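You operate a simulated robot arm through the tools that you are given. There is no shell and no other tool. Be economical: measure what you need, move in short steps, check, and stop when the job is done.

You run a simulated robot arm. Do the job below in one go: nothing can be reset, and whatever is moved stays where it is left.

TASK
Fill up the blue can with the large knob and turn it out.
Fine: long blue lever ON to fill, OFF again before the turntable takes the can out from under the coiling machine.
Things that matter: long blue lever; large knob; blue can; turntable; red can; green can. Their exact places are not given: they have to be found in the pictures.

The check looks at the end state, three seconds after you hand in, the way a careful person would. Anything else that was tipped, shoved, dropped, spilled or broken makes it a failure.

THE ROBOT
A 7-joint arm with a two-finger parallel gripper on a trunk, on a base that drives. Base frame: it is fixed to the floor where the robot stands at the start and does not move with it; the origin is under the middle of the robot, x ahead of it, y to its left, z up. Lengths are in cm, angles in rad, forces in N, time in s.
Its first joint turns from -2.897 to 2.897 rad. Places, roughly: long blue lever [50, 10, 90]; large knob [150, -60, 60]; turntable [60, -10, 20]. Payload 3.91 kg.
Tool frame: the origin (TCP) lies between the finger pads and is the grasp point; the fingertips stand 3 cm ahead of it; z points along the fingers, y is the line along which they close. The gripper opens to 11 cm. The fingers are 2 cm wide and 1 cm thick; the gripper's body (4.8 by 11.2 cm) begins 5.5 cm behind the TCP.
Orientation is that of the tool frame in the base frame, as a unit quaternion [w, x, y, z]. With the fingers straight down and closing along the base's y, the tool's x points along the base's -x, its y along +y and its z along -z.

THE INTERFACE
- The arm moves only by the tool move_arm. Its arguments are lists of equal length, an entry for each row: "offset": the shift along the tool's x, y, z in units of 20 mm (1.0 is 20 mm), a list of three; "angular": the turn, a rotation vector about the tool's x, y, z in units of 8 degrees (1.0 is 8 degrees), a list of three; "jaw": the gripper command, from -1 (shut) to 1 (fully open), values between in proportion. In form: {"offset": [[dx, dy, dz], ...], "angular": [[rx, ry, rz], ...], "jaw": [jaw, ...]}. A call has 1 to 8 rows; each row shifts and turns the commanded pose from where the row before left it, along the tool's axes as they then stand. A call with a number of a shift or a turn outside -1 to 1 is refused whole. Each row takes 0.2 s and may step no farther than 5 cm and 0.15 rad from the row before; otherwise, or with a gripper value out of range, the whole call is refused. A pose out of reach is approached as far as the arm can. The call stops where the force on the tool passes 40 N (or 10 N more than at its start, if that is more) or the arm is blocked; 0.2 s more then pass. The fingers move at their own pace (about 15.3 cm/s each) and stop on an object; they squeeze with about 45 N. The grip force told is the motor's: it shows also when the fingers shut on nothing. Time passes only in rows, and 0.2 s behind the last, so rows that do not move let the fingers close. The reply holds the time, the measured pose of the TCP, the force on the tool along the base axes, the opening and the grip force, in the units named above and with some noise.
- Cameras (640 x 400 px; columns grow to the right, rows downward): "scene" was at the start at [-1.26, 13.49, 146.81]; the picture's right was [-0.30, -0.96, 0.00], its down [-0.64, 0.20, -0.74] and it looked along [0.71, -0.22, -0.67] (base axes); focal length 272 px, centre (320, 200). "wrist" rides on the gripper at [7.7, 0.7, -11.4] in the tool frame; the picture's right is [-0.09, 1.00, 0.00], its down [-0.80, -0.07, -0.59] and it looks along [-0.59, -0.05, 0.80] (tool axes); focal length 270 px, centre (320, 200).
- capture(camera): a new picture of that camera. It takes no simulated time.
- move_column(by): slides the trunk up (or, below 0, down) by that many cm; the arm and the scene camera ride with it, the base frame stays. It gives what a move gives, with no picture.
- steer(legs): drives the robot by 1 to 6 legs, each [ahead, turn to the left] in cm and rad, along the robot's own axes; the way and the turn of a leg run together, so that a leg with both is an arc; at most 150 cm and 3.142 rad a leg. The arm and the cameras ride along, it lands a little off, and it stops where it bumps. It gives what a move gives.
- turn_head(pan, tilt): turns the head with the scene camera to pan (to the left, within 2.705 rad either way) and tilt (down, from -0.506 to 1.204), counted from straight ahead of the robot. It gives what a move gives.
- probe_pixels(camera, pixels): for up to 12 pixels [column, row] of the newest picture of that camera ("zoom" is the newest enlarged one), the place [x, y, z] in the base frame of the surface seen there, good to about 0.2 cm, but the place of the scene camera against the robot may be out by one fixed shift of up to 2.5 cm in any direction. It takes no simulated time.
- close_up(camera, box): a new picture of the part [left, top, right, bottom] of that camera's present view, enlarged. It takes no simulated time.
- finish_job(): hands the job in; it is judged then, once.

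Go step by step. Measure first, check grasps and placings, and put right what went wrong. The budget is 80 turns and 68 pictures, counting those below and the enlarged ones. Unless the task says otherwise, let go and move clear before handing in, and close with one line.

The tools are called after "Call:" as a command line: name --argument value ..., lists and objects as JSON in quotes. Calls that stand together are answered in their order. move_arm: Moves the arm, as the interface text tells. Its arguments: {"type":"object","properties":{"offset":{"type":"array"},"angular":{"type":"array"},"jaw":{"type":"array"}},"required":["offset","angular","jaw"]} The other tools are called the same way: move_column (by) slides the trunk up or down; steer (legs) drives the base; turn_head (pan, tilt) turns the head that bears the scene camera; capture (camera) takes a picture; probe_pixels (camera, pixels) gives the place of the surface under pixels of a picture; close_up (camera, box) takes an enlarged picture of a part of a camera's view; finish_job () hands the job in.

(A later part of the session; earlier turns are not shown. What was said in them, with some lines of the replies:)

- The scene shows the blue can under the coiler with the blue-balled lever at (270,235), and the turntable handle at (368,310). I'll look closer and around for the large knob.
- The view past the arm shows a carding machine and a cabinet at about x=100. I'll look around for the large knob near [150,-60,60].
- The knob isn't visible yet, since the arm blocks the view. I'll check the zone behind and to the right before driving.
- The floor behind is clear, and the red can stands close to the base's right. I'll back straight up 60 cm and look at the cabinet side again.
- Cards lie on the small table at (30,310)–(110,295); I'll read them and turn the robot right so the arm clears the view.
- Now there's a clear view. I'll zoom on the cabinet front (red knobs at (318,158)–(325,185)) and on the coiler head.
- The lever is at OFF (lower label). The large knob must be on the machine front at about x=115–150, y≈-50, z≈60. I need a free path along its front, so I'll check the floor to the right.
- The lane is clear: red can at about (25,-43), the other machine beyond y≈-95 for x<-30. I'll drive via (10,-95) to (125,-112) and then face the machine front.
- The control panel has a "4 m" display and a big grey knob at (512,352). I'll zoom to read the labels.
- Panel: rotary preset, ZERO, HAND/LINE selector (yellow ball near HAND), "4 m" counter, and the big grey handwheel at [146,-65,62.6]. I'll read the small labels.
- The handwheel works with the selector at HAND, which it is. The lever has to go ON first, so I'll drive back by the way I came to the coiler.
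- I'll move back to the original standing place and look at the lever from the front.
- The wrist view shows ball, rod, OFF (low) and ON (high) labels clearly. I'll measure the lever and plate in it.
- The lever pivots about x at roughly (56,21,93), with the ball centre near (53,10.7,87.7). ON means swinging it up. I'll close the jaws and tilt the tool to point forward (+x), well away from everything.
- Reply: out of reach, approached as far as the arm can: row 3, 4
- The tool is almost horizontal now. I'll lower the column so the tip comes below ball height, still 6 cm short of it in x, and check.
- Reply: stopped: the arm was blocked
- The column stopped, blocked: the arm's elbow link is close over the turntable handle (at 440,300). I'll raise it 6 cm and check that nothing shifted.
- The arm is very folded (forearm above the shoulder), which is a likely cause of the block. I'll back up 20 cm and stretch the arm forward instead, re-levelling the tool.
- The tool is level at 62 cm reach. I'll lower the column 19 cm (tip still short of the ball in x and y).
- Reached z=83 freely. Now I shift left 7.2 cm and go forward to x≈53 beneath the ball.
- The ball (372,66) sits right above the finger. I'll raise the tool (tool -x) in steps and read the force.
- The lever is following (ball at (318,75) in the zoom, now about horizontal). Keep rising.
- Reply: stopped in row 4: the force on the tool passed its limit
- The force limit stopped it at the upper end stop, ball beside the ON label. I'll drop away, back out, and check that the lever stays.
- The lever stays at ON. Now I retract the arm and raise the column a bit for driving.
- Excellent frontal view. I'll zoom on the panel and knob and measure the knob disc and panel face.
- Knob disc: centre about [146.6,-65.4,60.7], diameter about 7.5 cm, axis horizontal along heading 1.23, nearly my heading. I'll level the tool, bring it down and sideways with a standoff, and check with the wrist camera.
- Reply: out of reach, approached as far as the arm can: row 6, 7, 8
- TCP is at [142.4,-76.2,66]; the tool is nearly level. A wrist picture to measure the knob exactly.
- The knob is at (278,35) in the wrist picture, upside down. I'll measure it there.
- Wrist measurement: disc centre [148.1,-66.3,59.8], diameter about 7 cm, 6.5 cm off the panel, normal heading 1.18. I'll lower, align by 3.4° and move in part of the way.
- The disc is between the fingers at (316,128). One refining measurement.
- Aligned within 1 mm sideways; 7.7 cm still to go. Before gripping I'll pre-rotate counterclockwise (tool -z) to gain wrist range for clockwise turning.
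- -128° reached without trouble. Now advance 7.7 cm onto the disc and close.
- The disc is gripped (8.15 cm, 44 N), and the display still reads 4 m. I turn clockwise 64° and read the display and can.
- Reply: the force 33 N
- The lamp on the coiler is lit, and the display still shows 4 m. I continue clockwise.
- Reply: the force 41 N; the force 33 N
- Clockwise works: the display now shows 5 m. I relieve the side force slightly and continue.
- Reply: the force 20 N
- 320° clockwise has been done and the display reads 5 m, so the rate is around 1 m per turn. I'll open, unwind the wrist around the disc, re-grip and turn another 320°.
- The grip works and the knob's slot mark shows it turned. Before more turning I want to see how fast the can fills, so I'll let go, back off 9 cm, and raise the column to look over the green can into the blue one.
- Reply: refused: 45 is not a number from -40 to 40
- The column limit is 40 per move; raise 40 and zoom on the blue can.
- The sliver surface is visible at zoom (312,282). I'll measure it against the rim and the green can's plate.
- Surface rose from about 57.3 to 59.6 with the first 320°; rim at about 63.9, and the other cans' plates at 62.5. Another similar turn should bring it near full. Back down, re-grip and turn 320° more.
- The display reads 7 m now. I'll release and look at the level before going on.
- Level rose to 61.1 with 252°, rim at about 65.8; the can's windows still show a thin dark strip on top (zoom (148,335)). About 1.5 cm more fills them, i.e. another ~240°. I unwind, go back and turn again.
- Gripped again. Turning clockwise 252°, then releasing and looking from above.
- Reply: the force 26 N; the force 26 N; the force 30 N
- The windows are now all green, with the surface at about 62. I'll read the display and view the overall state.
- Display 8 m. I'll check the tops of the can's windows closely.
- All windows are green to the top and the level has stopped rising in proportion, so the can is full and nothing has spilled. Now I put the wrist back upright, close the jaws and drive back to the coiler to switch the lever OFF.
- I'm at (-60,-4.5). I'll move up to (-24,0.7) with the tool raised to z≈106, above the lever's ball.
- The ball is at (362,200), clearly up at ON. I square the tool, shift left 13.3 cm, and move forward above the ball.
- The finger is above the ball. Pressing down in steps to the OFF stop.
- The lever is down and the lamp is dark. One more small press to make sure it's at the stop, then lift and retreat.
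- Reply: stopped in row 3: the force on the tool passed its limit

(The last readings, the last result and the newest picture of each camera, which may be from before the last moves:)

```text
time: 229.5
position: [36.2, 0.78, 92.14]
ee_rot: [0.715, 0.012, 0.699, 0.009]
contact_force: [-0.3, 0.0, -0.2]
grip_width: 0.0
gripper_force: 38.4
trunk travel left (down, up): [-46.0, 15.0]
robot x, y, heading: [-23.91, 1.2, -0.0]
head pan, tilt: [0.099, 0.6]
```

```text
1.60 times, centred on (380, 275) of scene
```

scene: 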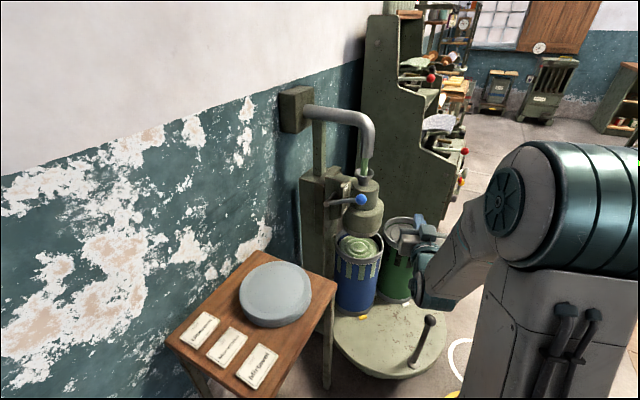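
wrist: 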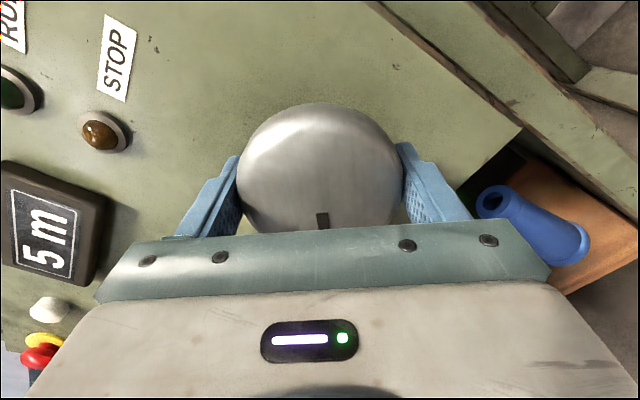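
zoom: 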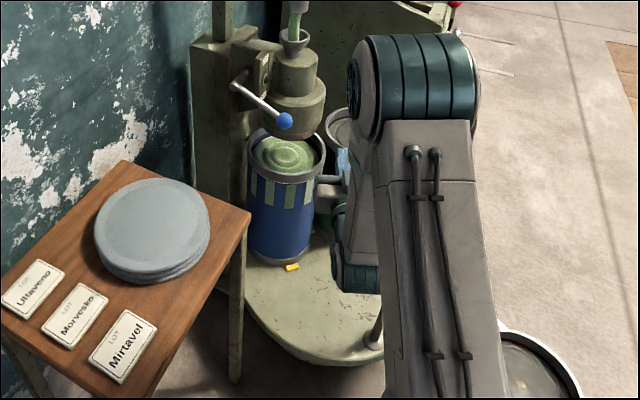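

The lever is at OFF, the can's windows are all green, and nothing has been disturbed. Next is the turntable: I back off, point the tool down again, and measure the table and handle from a clear view.

Call:
steer --legs '[[-24, 0]]'

Call:
move_arm --offset '[[0, 0, 0], [0, 0, 0], [0, 0, 0], [0, 0, 0], [0, 0, 0], [0, 0, 0], [0, 0, 0], [0, 0, 0]]' --angular '[[0, 1, 0], [0, 1, 0], [0, 1, 0], [0, 1, 0], [0, 1, 0], [0, 1, 0], [0, 1, 0], [0, 1, 0]]' --jaw '[1, 1, 1, 1, 1, 1, 1, 1]'

Call:
move_arm --offset '[[0, 0, 0], [0, 0, 0], [0, 0, 0], [0, 0, 0]]' --angular '[[0, 1, 0], [0, 1, 0], [0, 1, 0], [0, 0.4, 0]]' --jaw '[1, 1, 1, 1]'

Call:
turn_head --pan -0.05 --tilt 0.65

Call:
capture --camera "scene"

```text
time: 231.2
position: [12.13, 0.75, 92.31]
ee_rot: [0.715, 0.011, 0.699, 0.009]
contact_force: [1.4, 0.1, -0.1]
grip_width: 0.01
gripper_force: 38.0
trunk travel left (down, up): [-46.0, 15.0]
robot x, y, heading: [-47.98, 1.32, -0.007]
head pan, tilt: [0.099, 0.6]
```

```text
time: 233.0
position: [12.05, 0.68, 92.21]
ee_rot: [0.235, 0.005, 0.972, 0.013]
contact_force: [-0.8, 0.2, 0.9]
grip_width: 11.0
gripper_force: 0.0
trunk travel left (down, up): [-46.0, 15.0]
robot x, y, heading: [-47.84, 1.28, -0.004]
head pan, tilt: [0.099, 0.6]
```

```text
time: 234.0
position: [12.13, 0.79, 92.17]
ee_rot: [0.0, 0.001, 1.0, 0.016]
contact_force: [0.5, -0.3, 0.8]
grip_width: 11.02
gripper_force: 0.1
trunk travel left (down, up): [-46.0, 15.0]
robot x, y, heading: [-48.05, 1.29, -0.006]
head pan, tilt: [0.099, 0.6]
```

```text
time: 234.7
position: [12.1, 0.76, 92.18]
ee_rot: [0.001, 0.002, 1.0, 0.014]
contact_force: [0.4, -0.1, 0.6]
grip_width: 10.99
gripper_force: 0.1
trunk travel left (down, up): [-46.0, 15.0]
robot x, y, heading: [-48.1, 1.26, -0.001]
head pan, tilt: [-0.051, 0.649]
```

```text
13 pictures are left
```

scene: 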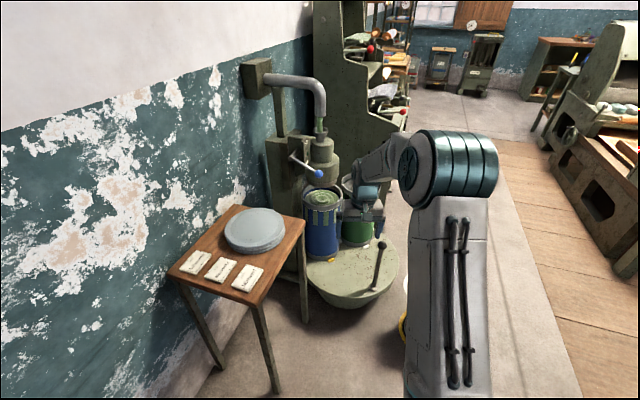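

The turntable and handle are visible (ball (380,244), base (374,289)). Measuring the table's edge, handle and cans.

Call:
probe_pixels --camera "scene" --pixels '[[380, 244], [374, 288], [378, 265], [310, 277], [322, 287], [340, 292], [360, 292], [388, 281], [396, 268], [398, 255], [330, 262], [380, 245]]'

Call:
close_up --camera "scene" --box '[290, 170, 410, 310]'

```text
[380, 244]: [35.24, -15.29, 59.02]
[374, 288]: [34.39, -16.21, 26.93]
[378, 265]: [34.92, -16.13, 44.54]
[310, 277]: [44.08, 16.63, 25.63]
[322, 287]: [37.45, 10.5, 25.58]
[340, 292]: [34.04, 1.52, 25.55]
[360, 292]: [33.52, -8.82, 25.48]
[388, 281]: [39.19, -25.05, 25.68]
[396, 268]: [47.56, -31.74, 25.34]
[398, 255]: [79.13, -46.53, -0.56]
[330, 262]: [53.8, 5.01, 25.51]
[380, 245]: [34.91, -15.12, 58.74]
```

```text
2.86 times, centred on (350, 240) of scene
```

zoom: 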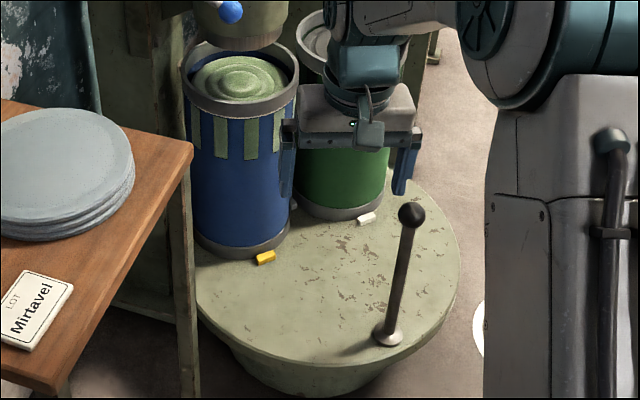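

Turntable centre ≈ (62,-6.5), radius 29; handle rod at (34.8,-16), ball at z≈59. Turning it counterclockwise swings the blue can out toward me and the empty green one in. I'll work the handle from the south side (robot at about (60,-84)), so first I retract the arm and drive there.

Call:
move_arm --offset '[[1, 0, -0.8], [1, 0, -0.8], [1, 0, -0.8], [1, 0, -0.8], [1, 0, -0.8], [1, 0, -0.8], [1, 0, -0.8], [1, 0, -0.8]]' --angular '[[0, 0, 0], [0, 0, 0], [0, 0, 0], [0, 0, 0], [0, 0, 0], [0, 0, 0], [0, 0, 0], [0, 0, 0]]' --jaw '[1, 1, 1, 1, 1, 1, 1, 1]'

Call:
steer --legs '[[0, -1.075], [111.7, 0], [0, 1.308], [56.5, 0]]'

```text
time: 236.5
position: [-4.0, 0.52, 105.07]
ee_rot: [0.002, 0.001, 1.0, 0.014]
contact_force: [-0.1, 0.6, -0.1]
grip_width: 11.01
gripper_force: 0.0
trunk travel left (down, up): [-46.0, 15.0]
robot x, y, heading: [-47.91, 1.32, -0.008]
head pan, tilt: [-0.051, 0.649]
```

```text
time: 251.1
position: [103.57, -76.7, 105.1]
ee_rot: [-0.001, -0.113, 0.993, 0.013]
contact_force: [-0.1, -0.5, 1.0]
grip_width: 11.01
gripper_force: 0.2
trunk travel left (down, up): [-46.0, 15.0]
robot x, y, heading: [60.57, -86.01, 0.221]
head pan, tilt: [-0.051, 0.649]
```

At (60.6,-86). Turn left to face the handle and look.

Call:
steer --legs '[[0, 1.549]]'

Call:
turn_head --pan 0.1 --tilt 0.75

Call:
capture --camera "scene"

Call:
capture --camera "wrist"

```text
time: 255.3
position: [51.53, -43.13, 105.03]
ee_rot: [0.011, 0.779, -0.627, -0.009]
contact_force: [-0.4, -0.2, -0.2]
grip_width: 10.99
gripper_force: 0.1
trunk travel left (down, up): [-46.0, 15.0]
robot x, y, heading: [60.65, -86.14, 1.785]
head pan, tilt: [-0.051, 0.649]
```

```text
time: 256.0
position: [51.58, -43.12, 105.13]
ee_rot: [0.011, 0.779, -0.626, -0.01]
contact_force: [-1.5, -0.4, 0.5]
grip_width: 11.02
gripper_force: 0.0
trunk travel left (down, up): [-46.0, 15.0]
robot x, y, heading: [60.29, -85.95, 1.783]
head pan, tilt: [0.099, 0.75]
```

```text
11 pictures are left
```

scene: 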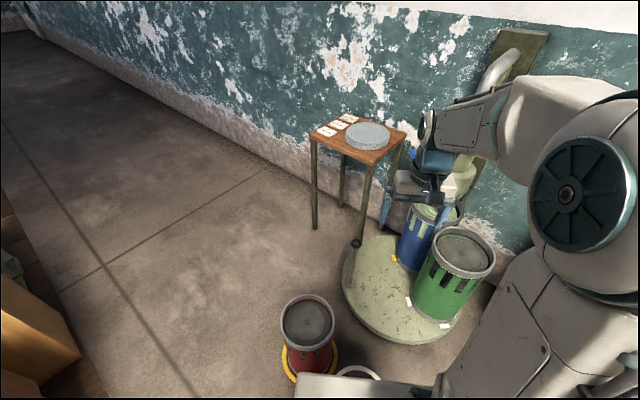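

```text
10 pictures are left
```

wrist: 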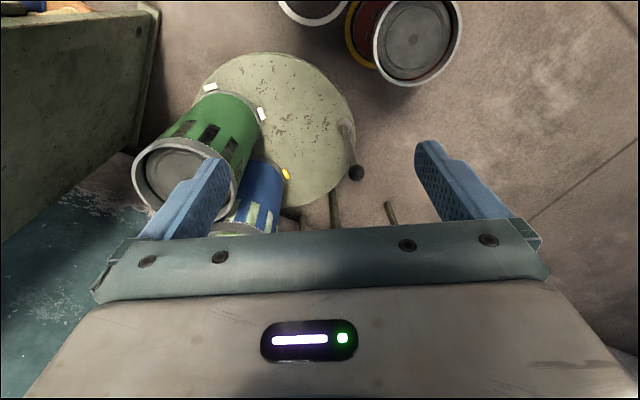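

The wrist view shows the whole table: handle ball (356,172), base (346,128). Measure there (accurate).

Call:
probe_pixels --camera "wrist" --pixels '[[356, 172], [351, 150], [346, 126], [265, 54], [320, 75], [353, 115], [325, 200], [215, 68], [180, 185], [136, 165], [285, 176], [260, 112]]'

```text
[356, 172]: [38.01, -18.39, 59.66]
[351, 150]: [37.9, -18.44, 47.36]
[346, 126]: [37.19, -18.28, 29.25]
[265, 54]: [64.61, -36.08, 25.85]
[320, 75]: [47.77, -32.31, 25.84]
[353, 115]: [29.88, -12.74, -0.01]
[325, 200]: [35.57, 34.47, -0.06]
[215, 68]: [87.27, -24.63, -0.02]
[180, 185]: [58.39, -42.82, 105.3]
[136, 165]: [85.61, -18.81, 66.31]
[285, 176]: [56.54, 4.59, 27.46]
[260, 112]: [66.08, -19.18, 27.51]
```

Rod at about (37.8,-18.3). I need the table centre more exactly, so I'll probe more rim pixels.

Call:
probe_pixels --camera "wrist" --pixels '[[235, 58], [250, 56], [285, 58], [305, 66], [332, 88], [342, 102], [346, 112], [345, 165], [335, 182], [310, 200], [318, 195], [225, 63]]'

```text
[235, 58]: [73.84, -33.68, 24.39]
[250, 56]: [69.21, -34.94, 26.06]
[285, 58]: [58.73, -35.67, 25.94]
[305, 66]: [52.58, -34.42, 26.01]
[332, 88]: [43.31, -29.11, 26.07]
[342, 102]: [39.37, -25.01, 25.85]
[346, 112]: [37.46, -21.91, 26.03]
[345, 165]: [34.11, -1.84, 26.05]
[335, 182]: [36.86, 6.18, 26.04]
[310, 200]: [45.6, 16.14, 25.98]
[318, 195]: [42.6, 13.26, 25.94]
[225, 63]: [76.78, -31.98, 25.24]
```

Fitted centre (62.1,-7.3), radius 28.6; handle ball at (38,-18,59), arm radius 26.6 at angle 204°. I tilt the tool 45° forward, extend to just short of the ball, then lower the column.

Call:
move_arm --offset '[[0, 0.6, 0], [0, 0.6, 0], [0, 0.6, 0], [0, 0.6, 0], [0, 0.6, 0], [0, 0.6, 0]]' --angular '[[0, -0.94, 0], [0, -0.94, 0], [0, -0.94, 0], [0, -0.94, 0], [0, -0.94, 0], [0, -0.93, 0]]' --jaw '[1, 1, 1, 1, 1, 1]'

Call:
move_arm --offset '[[-0.7, 0.1, 0.7], [-0.7, 0.1, 0.7], [-0.7, 0.1, 0.7], [-0.7, 0.05, 0.7], [-0.7, 0, 0.7], [-0.7, 0, 0.7], [-0.7, 0, 0.7], [-0.7, 0, 0.7]]' --angular '[[0, 0, 0], [0, 0, 0], [0, 0, 0], [0, 0, 0], [0, 0, 0], [0, 0, 0], [0, 0, 0], [0, 0, 0]]' --jaw '[1, 1, 1, 1, 1, 1, 1, 1]'

Call:
move_column --by -40

```text
time: 257.4
position: [44.53, -44.62, 105.23]
ee_rot: [-0.23, 0.716, -0.583, -0.308]
contact_force: [-0.2, -0.7, 0.1]
grip_width: 11.03
gripper_force: 0.0
trunk travel left (down, up): [-46.0, 15.0]
robot x, y, heading: [60.67, -86.3, 1.785]
head pan, tilt: [0.099, 0.75]
```

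```text
time: 259.2
position: [40.26, -29.23, 105.24]
ee_rot: [-0.231, 0.717, -0.582, -0.307]
contact_force: [-0.5, 0.6, -0.1]
grip_width: 11.02
gripper_force: 0.0
trunk travel left (down, up): [-46.0, 15.0]
robot x, y, heading: [60.65, -86.15, 1.784]
head pan, tilt: [0.099, 0.75]
```

```text
time: 263.0
position: [40.54, -29.33, 65.33]
ee_rot: [-0.231, 0.716, -0.583, -0.307]
contact_force: [0.0, -0.9, -0.6]
grip_width: 11.01
gripper_force: 0.0
trunk travel left (down, up): [-6.0, 55.0]
robot x, y, heading: [60.51, -86.22, 1.782]
head pan, tilt: [0.099, 0.75]
```

In position before the ball. I shift and advance most of the way along the fingers, then check with the wrist camera.

Call:
move_arm --offset '[[-0.95, 0, 0], [-0.95, 0, 0], [0, 0, 0.9], [0, 0, 0.9], [0, 0, 0.9], [0, 0, 0.9]]' --angular '[[0, 0, 0], [0, 0, 0], [0, 0, 0], [0, 0, 0], [0, 0, 0], [0, 0, 0]]' --jaw '[1, 1, 1, 1, 1, 1]'

Call:
capture --camera "wrist"

Call:
probe_pixels --camera "wrist" --pixels '[[320, 170], [320, 150], [320, 130]]'

```text
time: 264.4
position: [38.72, -21.62, 62.93]
ee_rot: [-0.231, 0.716, -0.583, -0.307]
contact_force: [0.2, 0.6, 0.3]
grip_width: 10.98
gripper_force: 0.1
trunk travel left (down, up): [-6.0, 55.0]
robot x, y, heading: [60.6, -86.13, 1.783]
head pan, tilt: [0.099, 0.75]
```

```text
9 pictures are left
```

wrist: 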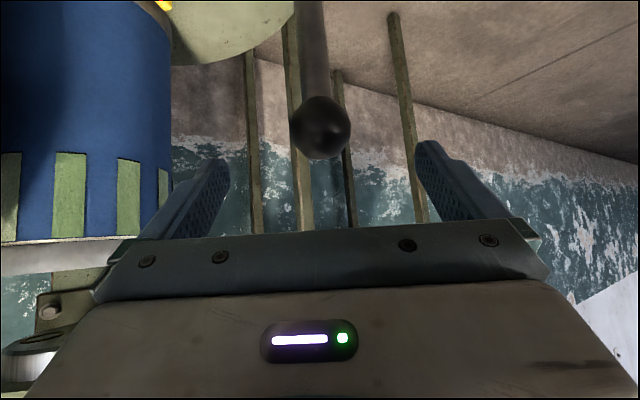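

```text
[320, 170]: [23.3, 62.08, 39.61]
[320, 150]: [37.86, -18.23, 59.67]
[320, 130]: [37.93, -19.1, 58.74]
```

The ball is centred between the fingers at (320,128). Advance 5.8 cm and close on it.

Call:
move_arm --offset '[[0.1, 0, 0.95], [0.1, 0, 0.95], [0.1, 0, 0.95], [0, 0, 0], [0, 0, 0], [0, 0, 0]]' --angular '[[0, 0, 0], [0, 0, 0], [0, 0, 0], [0, 0, 0], [0, 0, 0], [0, 0, 0]]' --jaw '[1, 1, 1, -1, -1, -1]'

```text
time: 265.8
position: [37.98, -18.12, 58.47]
ee_rot: [-0.23, 0.715, -0.583, -0.309]
contact_force: [-0.9, 1.1, 0.1]
grip_width: 4.34
gripper_force: 44.7
trunk travel left (down, up): [-6.0, 55.0]
robot x, y, heading: [60.58, -86.03, 1.782]
head pan, tilt: [0.099, 0.75]
```

The ball is gripped (4.3 cm). I pull the handle counterclockwise along the arc, 16° first, and check the forces.

Call:
move_arm --offset '[[0.633, -0.219, -0.633], [0.621, -0.281, -0.621], [0.605, -0.341, -0.605], [0.587, -0.4, -0.587]]' --angular '[[0, 0, 0], [0, 0, 0], [0, 0, 0], [0, 0, 0]]' --jaw '[-1, -1, -1, -1]'

Call:
capture --camera "scene"

```text
time: 266.8
position: [41.46, -24.61, 58.59]
ee_rot: [-0.23, 0.717, -0.581, -0.308]
contact_force: [-13.5, -11.2, 5.8]
grip_width: 4.36
gripper_force: 44.5
trunk travel left (down, up): [-6.0, 55.0]
robot x, y, heading: [60.25, -86.06, 1.784]
head pan, tilt: [0.099, 0.75]
```

```text
8 pictures are left
```

scene: 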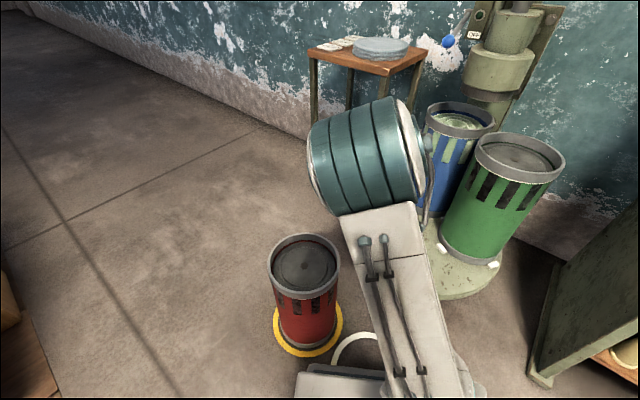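

The table turns and the blue can is swinging out. The force points outward, so I widen the radius by 0.6 cm and continue to about 252°.

Call:
move_arm --offset '[[0.68, -0.21, -0.68], [0.554, -0.524, -0.554], [0.527, -0.577, -0.527], [0.497, -0.628, -0.497]]' --angular '[[0, 0, 0], [0, 0, 0], [0, 0, 0], [0, 0, 0]]' --jaw '[-1, -1, -1, -1]'

Call:
move_arm --offset '[[0.465, -0.675, -0.465], [0.431, -0.719, -0.431], [0.394, -0.76, -0.394], [0.356, -0.797, -0.356]]' --angular '[[0, 0, 0], [0, 0, 0], [0, 0, 0], [0, 0, 0]]' --jaw '[-1, -1, -1, -1]'

```text
time: 267.8
position: [47.05, -29.94, 58.57]
ee_rot: [-0.232, 0.715, -0.583, -0.307]
contact_force: [-8.3, -15.2, 15.7]
grip_width: 4.35
gripper_force: 44.6
trunk travel left (down, up): [-6.0, 55.0]
robot x, y, heading: [60.35, -86.28, 1.788]
head pan, tilt: [0.099, 0.75]
```

```text
time: 268.8
position: [54.06, -33.22, 58.2]
ee_rot: [-0.232, 0.713, -0.586, -0.306]
contact_force: [-2.5, -14.4, 14.3]
grip_width: 4.37
gripper_force: 45.1
trunk travel left (down, up): [-6.0, 55.0]
robot x, y, heading: [60.48, -86.09, 1.776]
head pan, tilt: [0.099, 0.75]
```

Smooth. Continue to about 284°.

Call:
move_arm --offset '[[0.4, -0.76, -0.4], [0.274, -0.859, -0.274], [0.231, -0.884, -0.231], [0.187, -0.905, -0.187]]' --angular '[[0, 0, 0], [0, 0, 0], [0, 0, 0], [0, 0, 0]]' --jaw '[-1, -1, -1, -1]'

Call:
move_arm --offset '[[0.141, -0.921, -0.141], [0.096, -0.933, -0.096], [0.05, -0.94, -0.05], [0.003, -0.943, -0.003]]' --angular '[[0, 0, 0], [0, 0, 0], [0, 0, 0], [0, 0, 0]]' --jaw '[-1, -1, -1, -1]'

Call:
capture --camera "scene"

```text
time: 269.8
position: [61.08, -34.77, 57.93]
ee_rot: [-0.232, 0.714, -0.586, -0.306]
contact_force: [1.0, 2.5, 19.8]
grip_width: 4.35
gripper_force: 45.4
trunk travel left (down, up): [-6.0, 55.0]
robot x, y, heading: [60.51, -86.0, 1.783]
head pan, tilt: [0.099, 0.75]
```

```text
time: 270.8
position: [68.88, -34.0, 57.43]
ee_rot: [-0.231, 0.714, -0.587, -0.305]
contact_force: [6.1, -14.4, -11.5]
grip_width: 4.07
gripper_force: 44.8
trunk travel left (down, up): [-6.0, 55.0]
robot x, y, heading: [60.79, -86.49, 1.782]
head pan, tilt: [0.099, 0.75]
```

```text
7 pictures are left
```

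scene: 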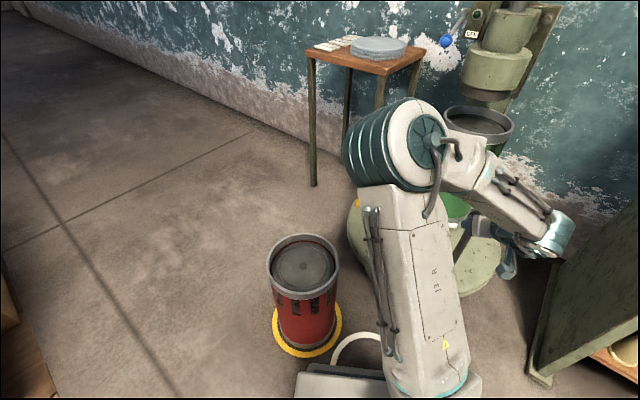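

The table has turned about 80°: green is almost under the coiler and blue is out in front. The slots are about 90° apart, so I finish the last 10°.

Call:
move_arm --offset '[[0, -0.93, 0], [-0.06, -0.934, 0.06], [-0.07, -0.45, 0.07], [0, 0, 0]]' --angular '[[0, 0, 0], [0, 0, 0], [0, 0, 0], [0, 0, 0]]' --jaw '[-1, -1, -1, -1]'

Call:
capture --camera "wrist"

```text
time: 271.4
position: [71.54, -33.4, 57.24]
ee_rot: [-0.223, 0.718, -0.582, -0.309]
contact_force: [-2.5, -11.5, -1.4]
grip_width: 3.89
gripper_force: 45.3
trunk travel left (down, up): [-6.0, 55.0]
robot x, y, heading: [60.7, -85.92, 1.783]
head pan, tilt: [0.099, 0.75]
stopped in row 3: the force on the tool passed its limit (the readings are from after the stop); the commanded pose is now the measured one
```

```text
6 pictures are left
```

wrist: 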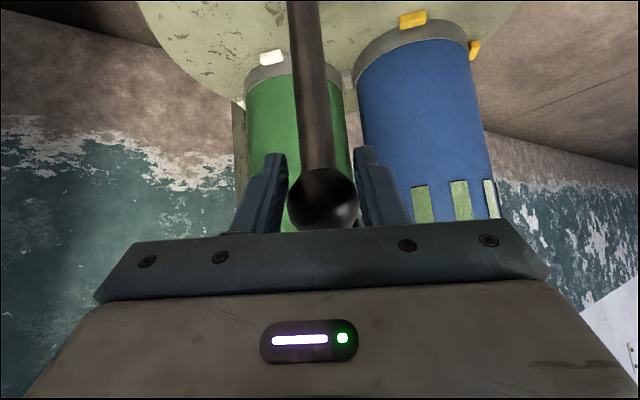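

The force rose and stopped it at about 86–90°, consistent with the table's end stop. I let go, retreat along the fingers, raise up, and look.

Call:
move_arm --offset '[[0, 0, 0], [0, 0, 0], [0, 0, -0.9], [0, 0, -0.9], [0, 0, -0.9], [0, 0, -0.9], [0, 0, -0.9], [0, 0, -0.9]]' --angular '[[0, 0, 0], [0, 0, 0], [0, 0, 0], [0, 0, 0], [0, 0, 0], [0, 0, 0], [0, 0, 0], [0, 0, 0]]' --jaw '[1, 1, 1, 1, 1, 1, 1, 1]'

Call:
move_column --by 40

Call:
turn_head --pan 0.0 --tilt 0.75

Call:
capture --camera "scene"

```text
time: 273.2
position: [73.47, -40.43, 64.88]
ee_rot: [-0.225, 0.718, -0.582, -0.309]
contact_force: [0.2, 0.3, -1.5]
grip_width: 11.01
gripper_force: 0.1
trunk travel left (down, up): [-6.0, 55.0]
robot x, y, heading: [60.31, -85.86, 1.78]
head pan, tilt: [0.099, 0.75]
```

```text
time: 277.1
position: [73.41, -40.47, 104.83]
ee_rot: [-0.225, 0.717, -0.583, -0.309]
contact_force: [0.4, -0.7, -0.3]
grip_width: 10.99
gripper_force: 0.1
trunk travel left (down, up): [-46.0, 15.0]
robot x, y, heading: [60.68, -86.24, 1.785]
head pan, tilt: [0.099, 0.75]
```

```text
time: 277.7
position: [73.47, -40.44, 104.91]
ee_rot: [-0.224, 0.718, -0.583, -0.309]
contact_force: [-0.6, 0.0, 0.3]
grip_width: 11.0
gripper_force: 0.0
trunk travel left (down, up): [-46.0, 15.0]
robot x, y, heading: [59.88, -86.12, 1.785]
head pan, tilt: [0.0, 0.75]
```

```text
5 pictures are left
```

scene: 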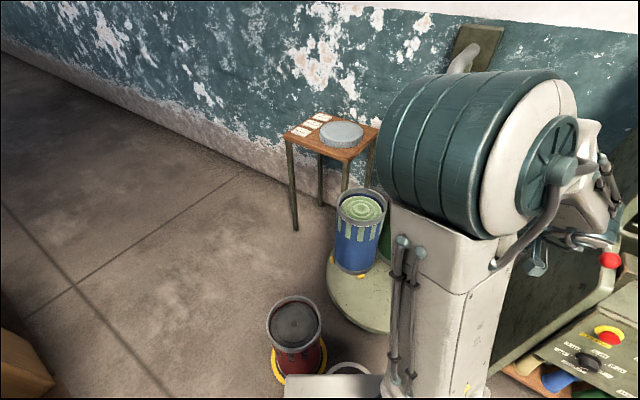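

Blue can is upright, full, and out in front. I back off and turn aside to verify the lever, the green can and the table.

Call:
steer --legs '[[-25, 0], [0, 0.9]]'

Call:
turn_head --pan -0.9 --tilt 0.65

Call:
capture --camera "scene"

```text
time: 281.9
position: [38.28, -72.14, 104.93]
ee_rot: [-0.069, 0.899, -0.214, -0.375]
contact_force: [0.7, 0.3, 0.5]
grip_width: 11.02
gripper_force: 0.1
trunk travel left (down, up): [-46.0, 15.0]
robot x, y, heading: [66.24, -110.78, 2.681]
head pan, tilt: [0.0, 0.75]
```

```text
time: 283.1
position: [38.28, -72.12, 105.04]
ee_rot: [-0.069, 0.899, -0.214, -0.375]
contact_force: [1.3, -0.1, 0.1]
grip_width: 11.0
gripper_force: 0.0
trunk travel left (down, up): [-46.0, 15.0]
robot x, y, heading: [65.76, -110.74, 2.68]
head pan, tilt: [-0.901, 0.649]
```

```text
4 pictures are left
```

scene: 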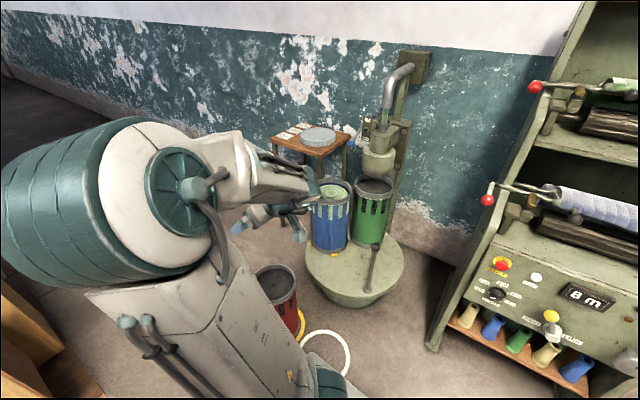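

Call:
close_up --camera "scene" --box '[290, 100, 430, 310]'

Call:
probe_pixels --camera "scene" --pixels '[[375, 185], [333, 190], [378, 160], [375, 248]]'

```text
1.90 times, centred on (360, 205) of scene
```

zoom: 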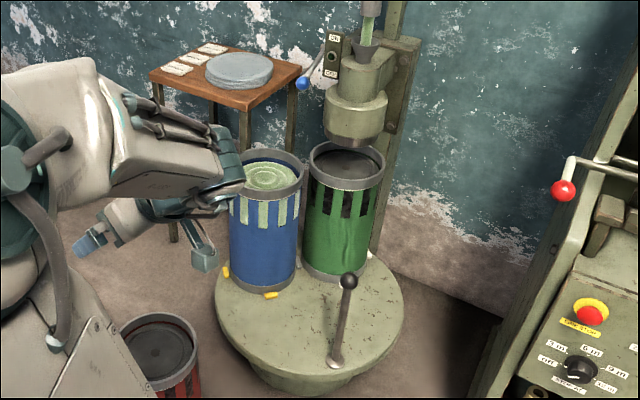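

```text
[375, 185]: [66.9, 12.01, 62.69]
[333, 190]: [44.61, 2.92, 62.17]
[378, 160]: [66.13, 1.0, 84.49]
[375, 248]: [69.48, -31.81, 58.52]
```

The close-up shows the lever at OFF, the green can centred under the coiler, and the full blue can upright in front. The red can stands in its ring, the arm is clear, and nothing has spilled. Handing in.

Call:
finish_job

```text
The job is handed in.
```

The blue can was filled with the large knob (counter from 4 m to 8 m, all its windows green), the long blue lever was put back to OFF, and the turntable then carried the can out from under the coiling machine. I judged "full" by the windows, as nothing states a target length.
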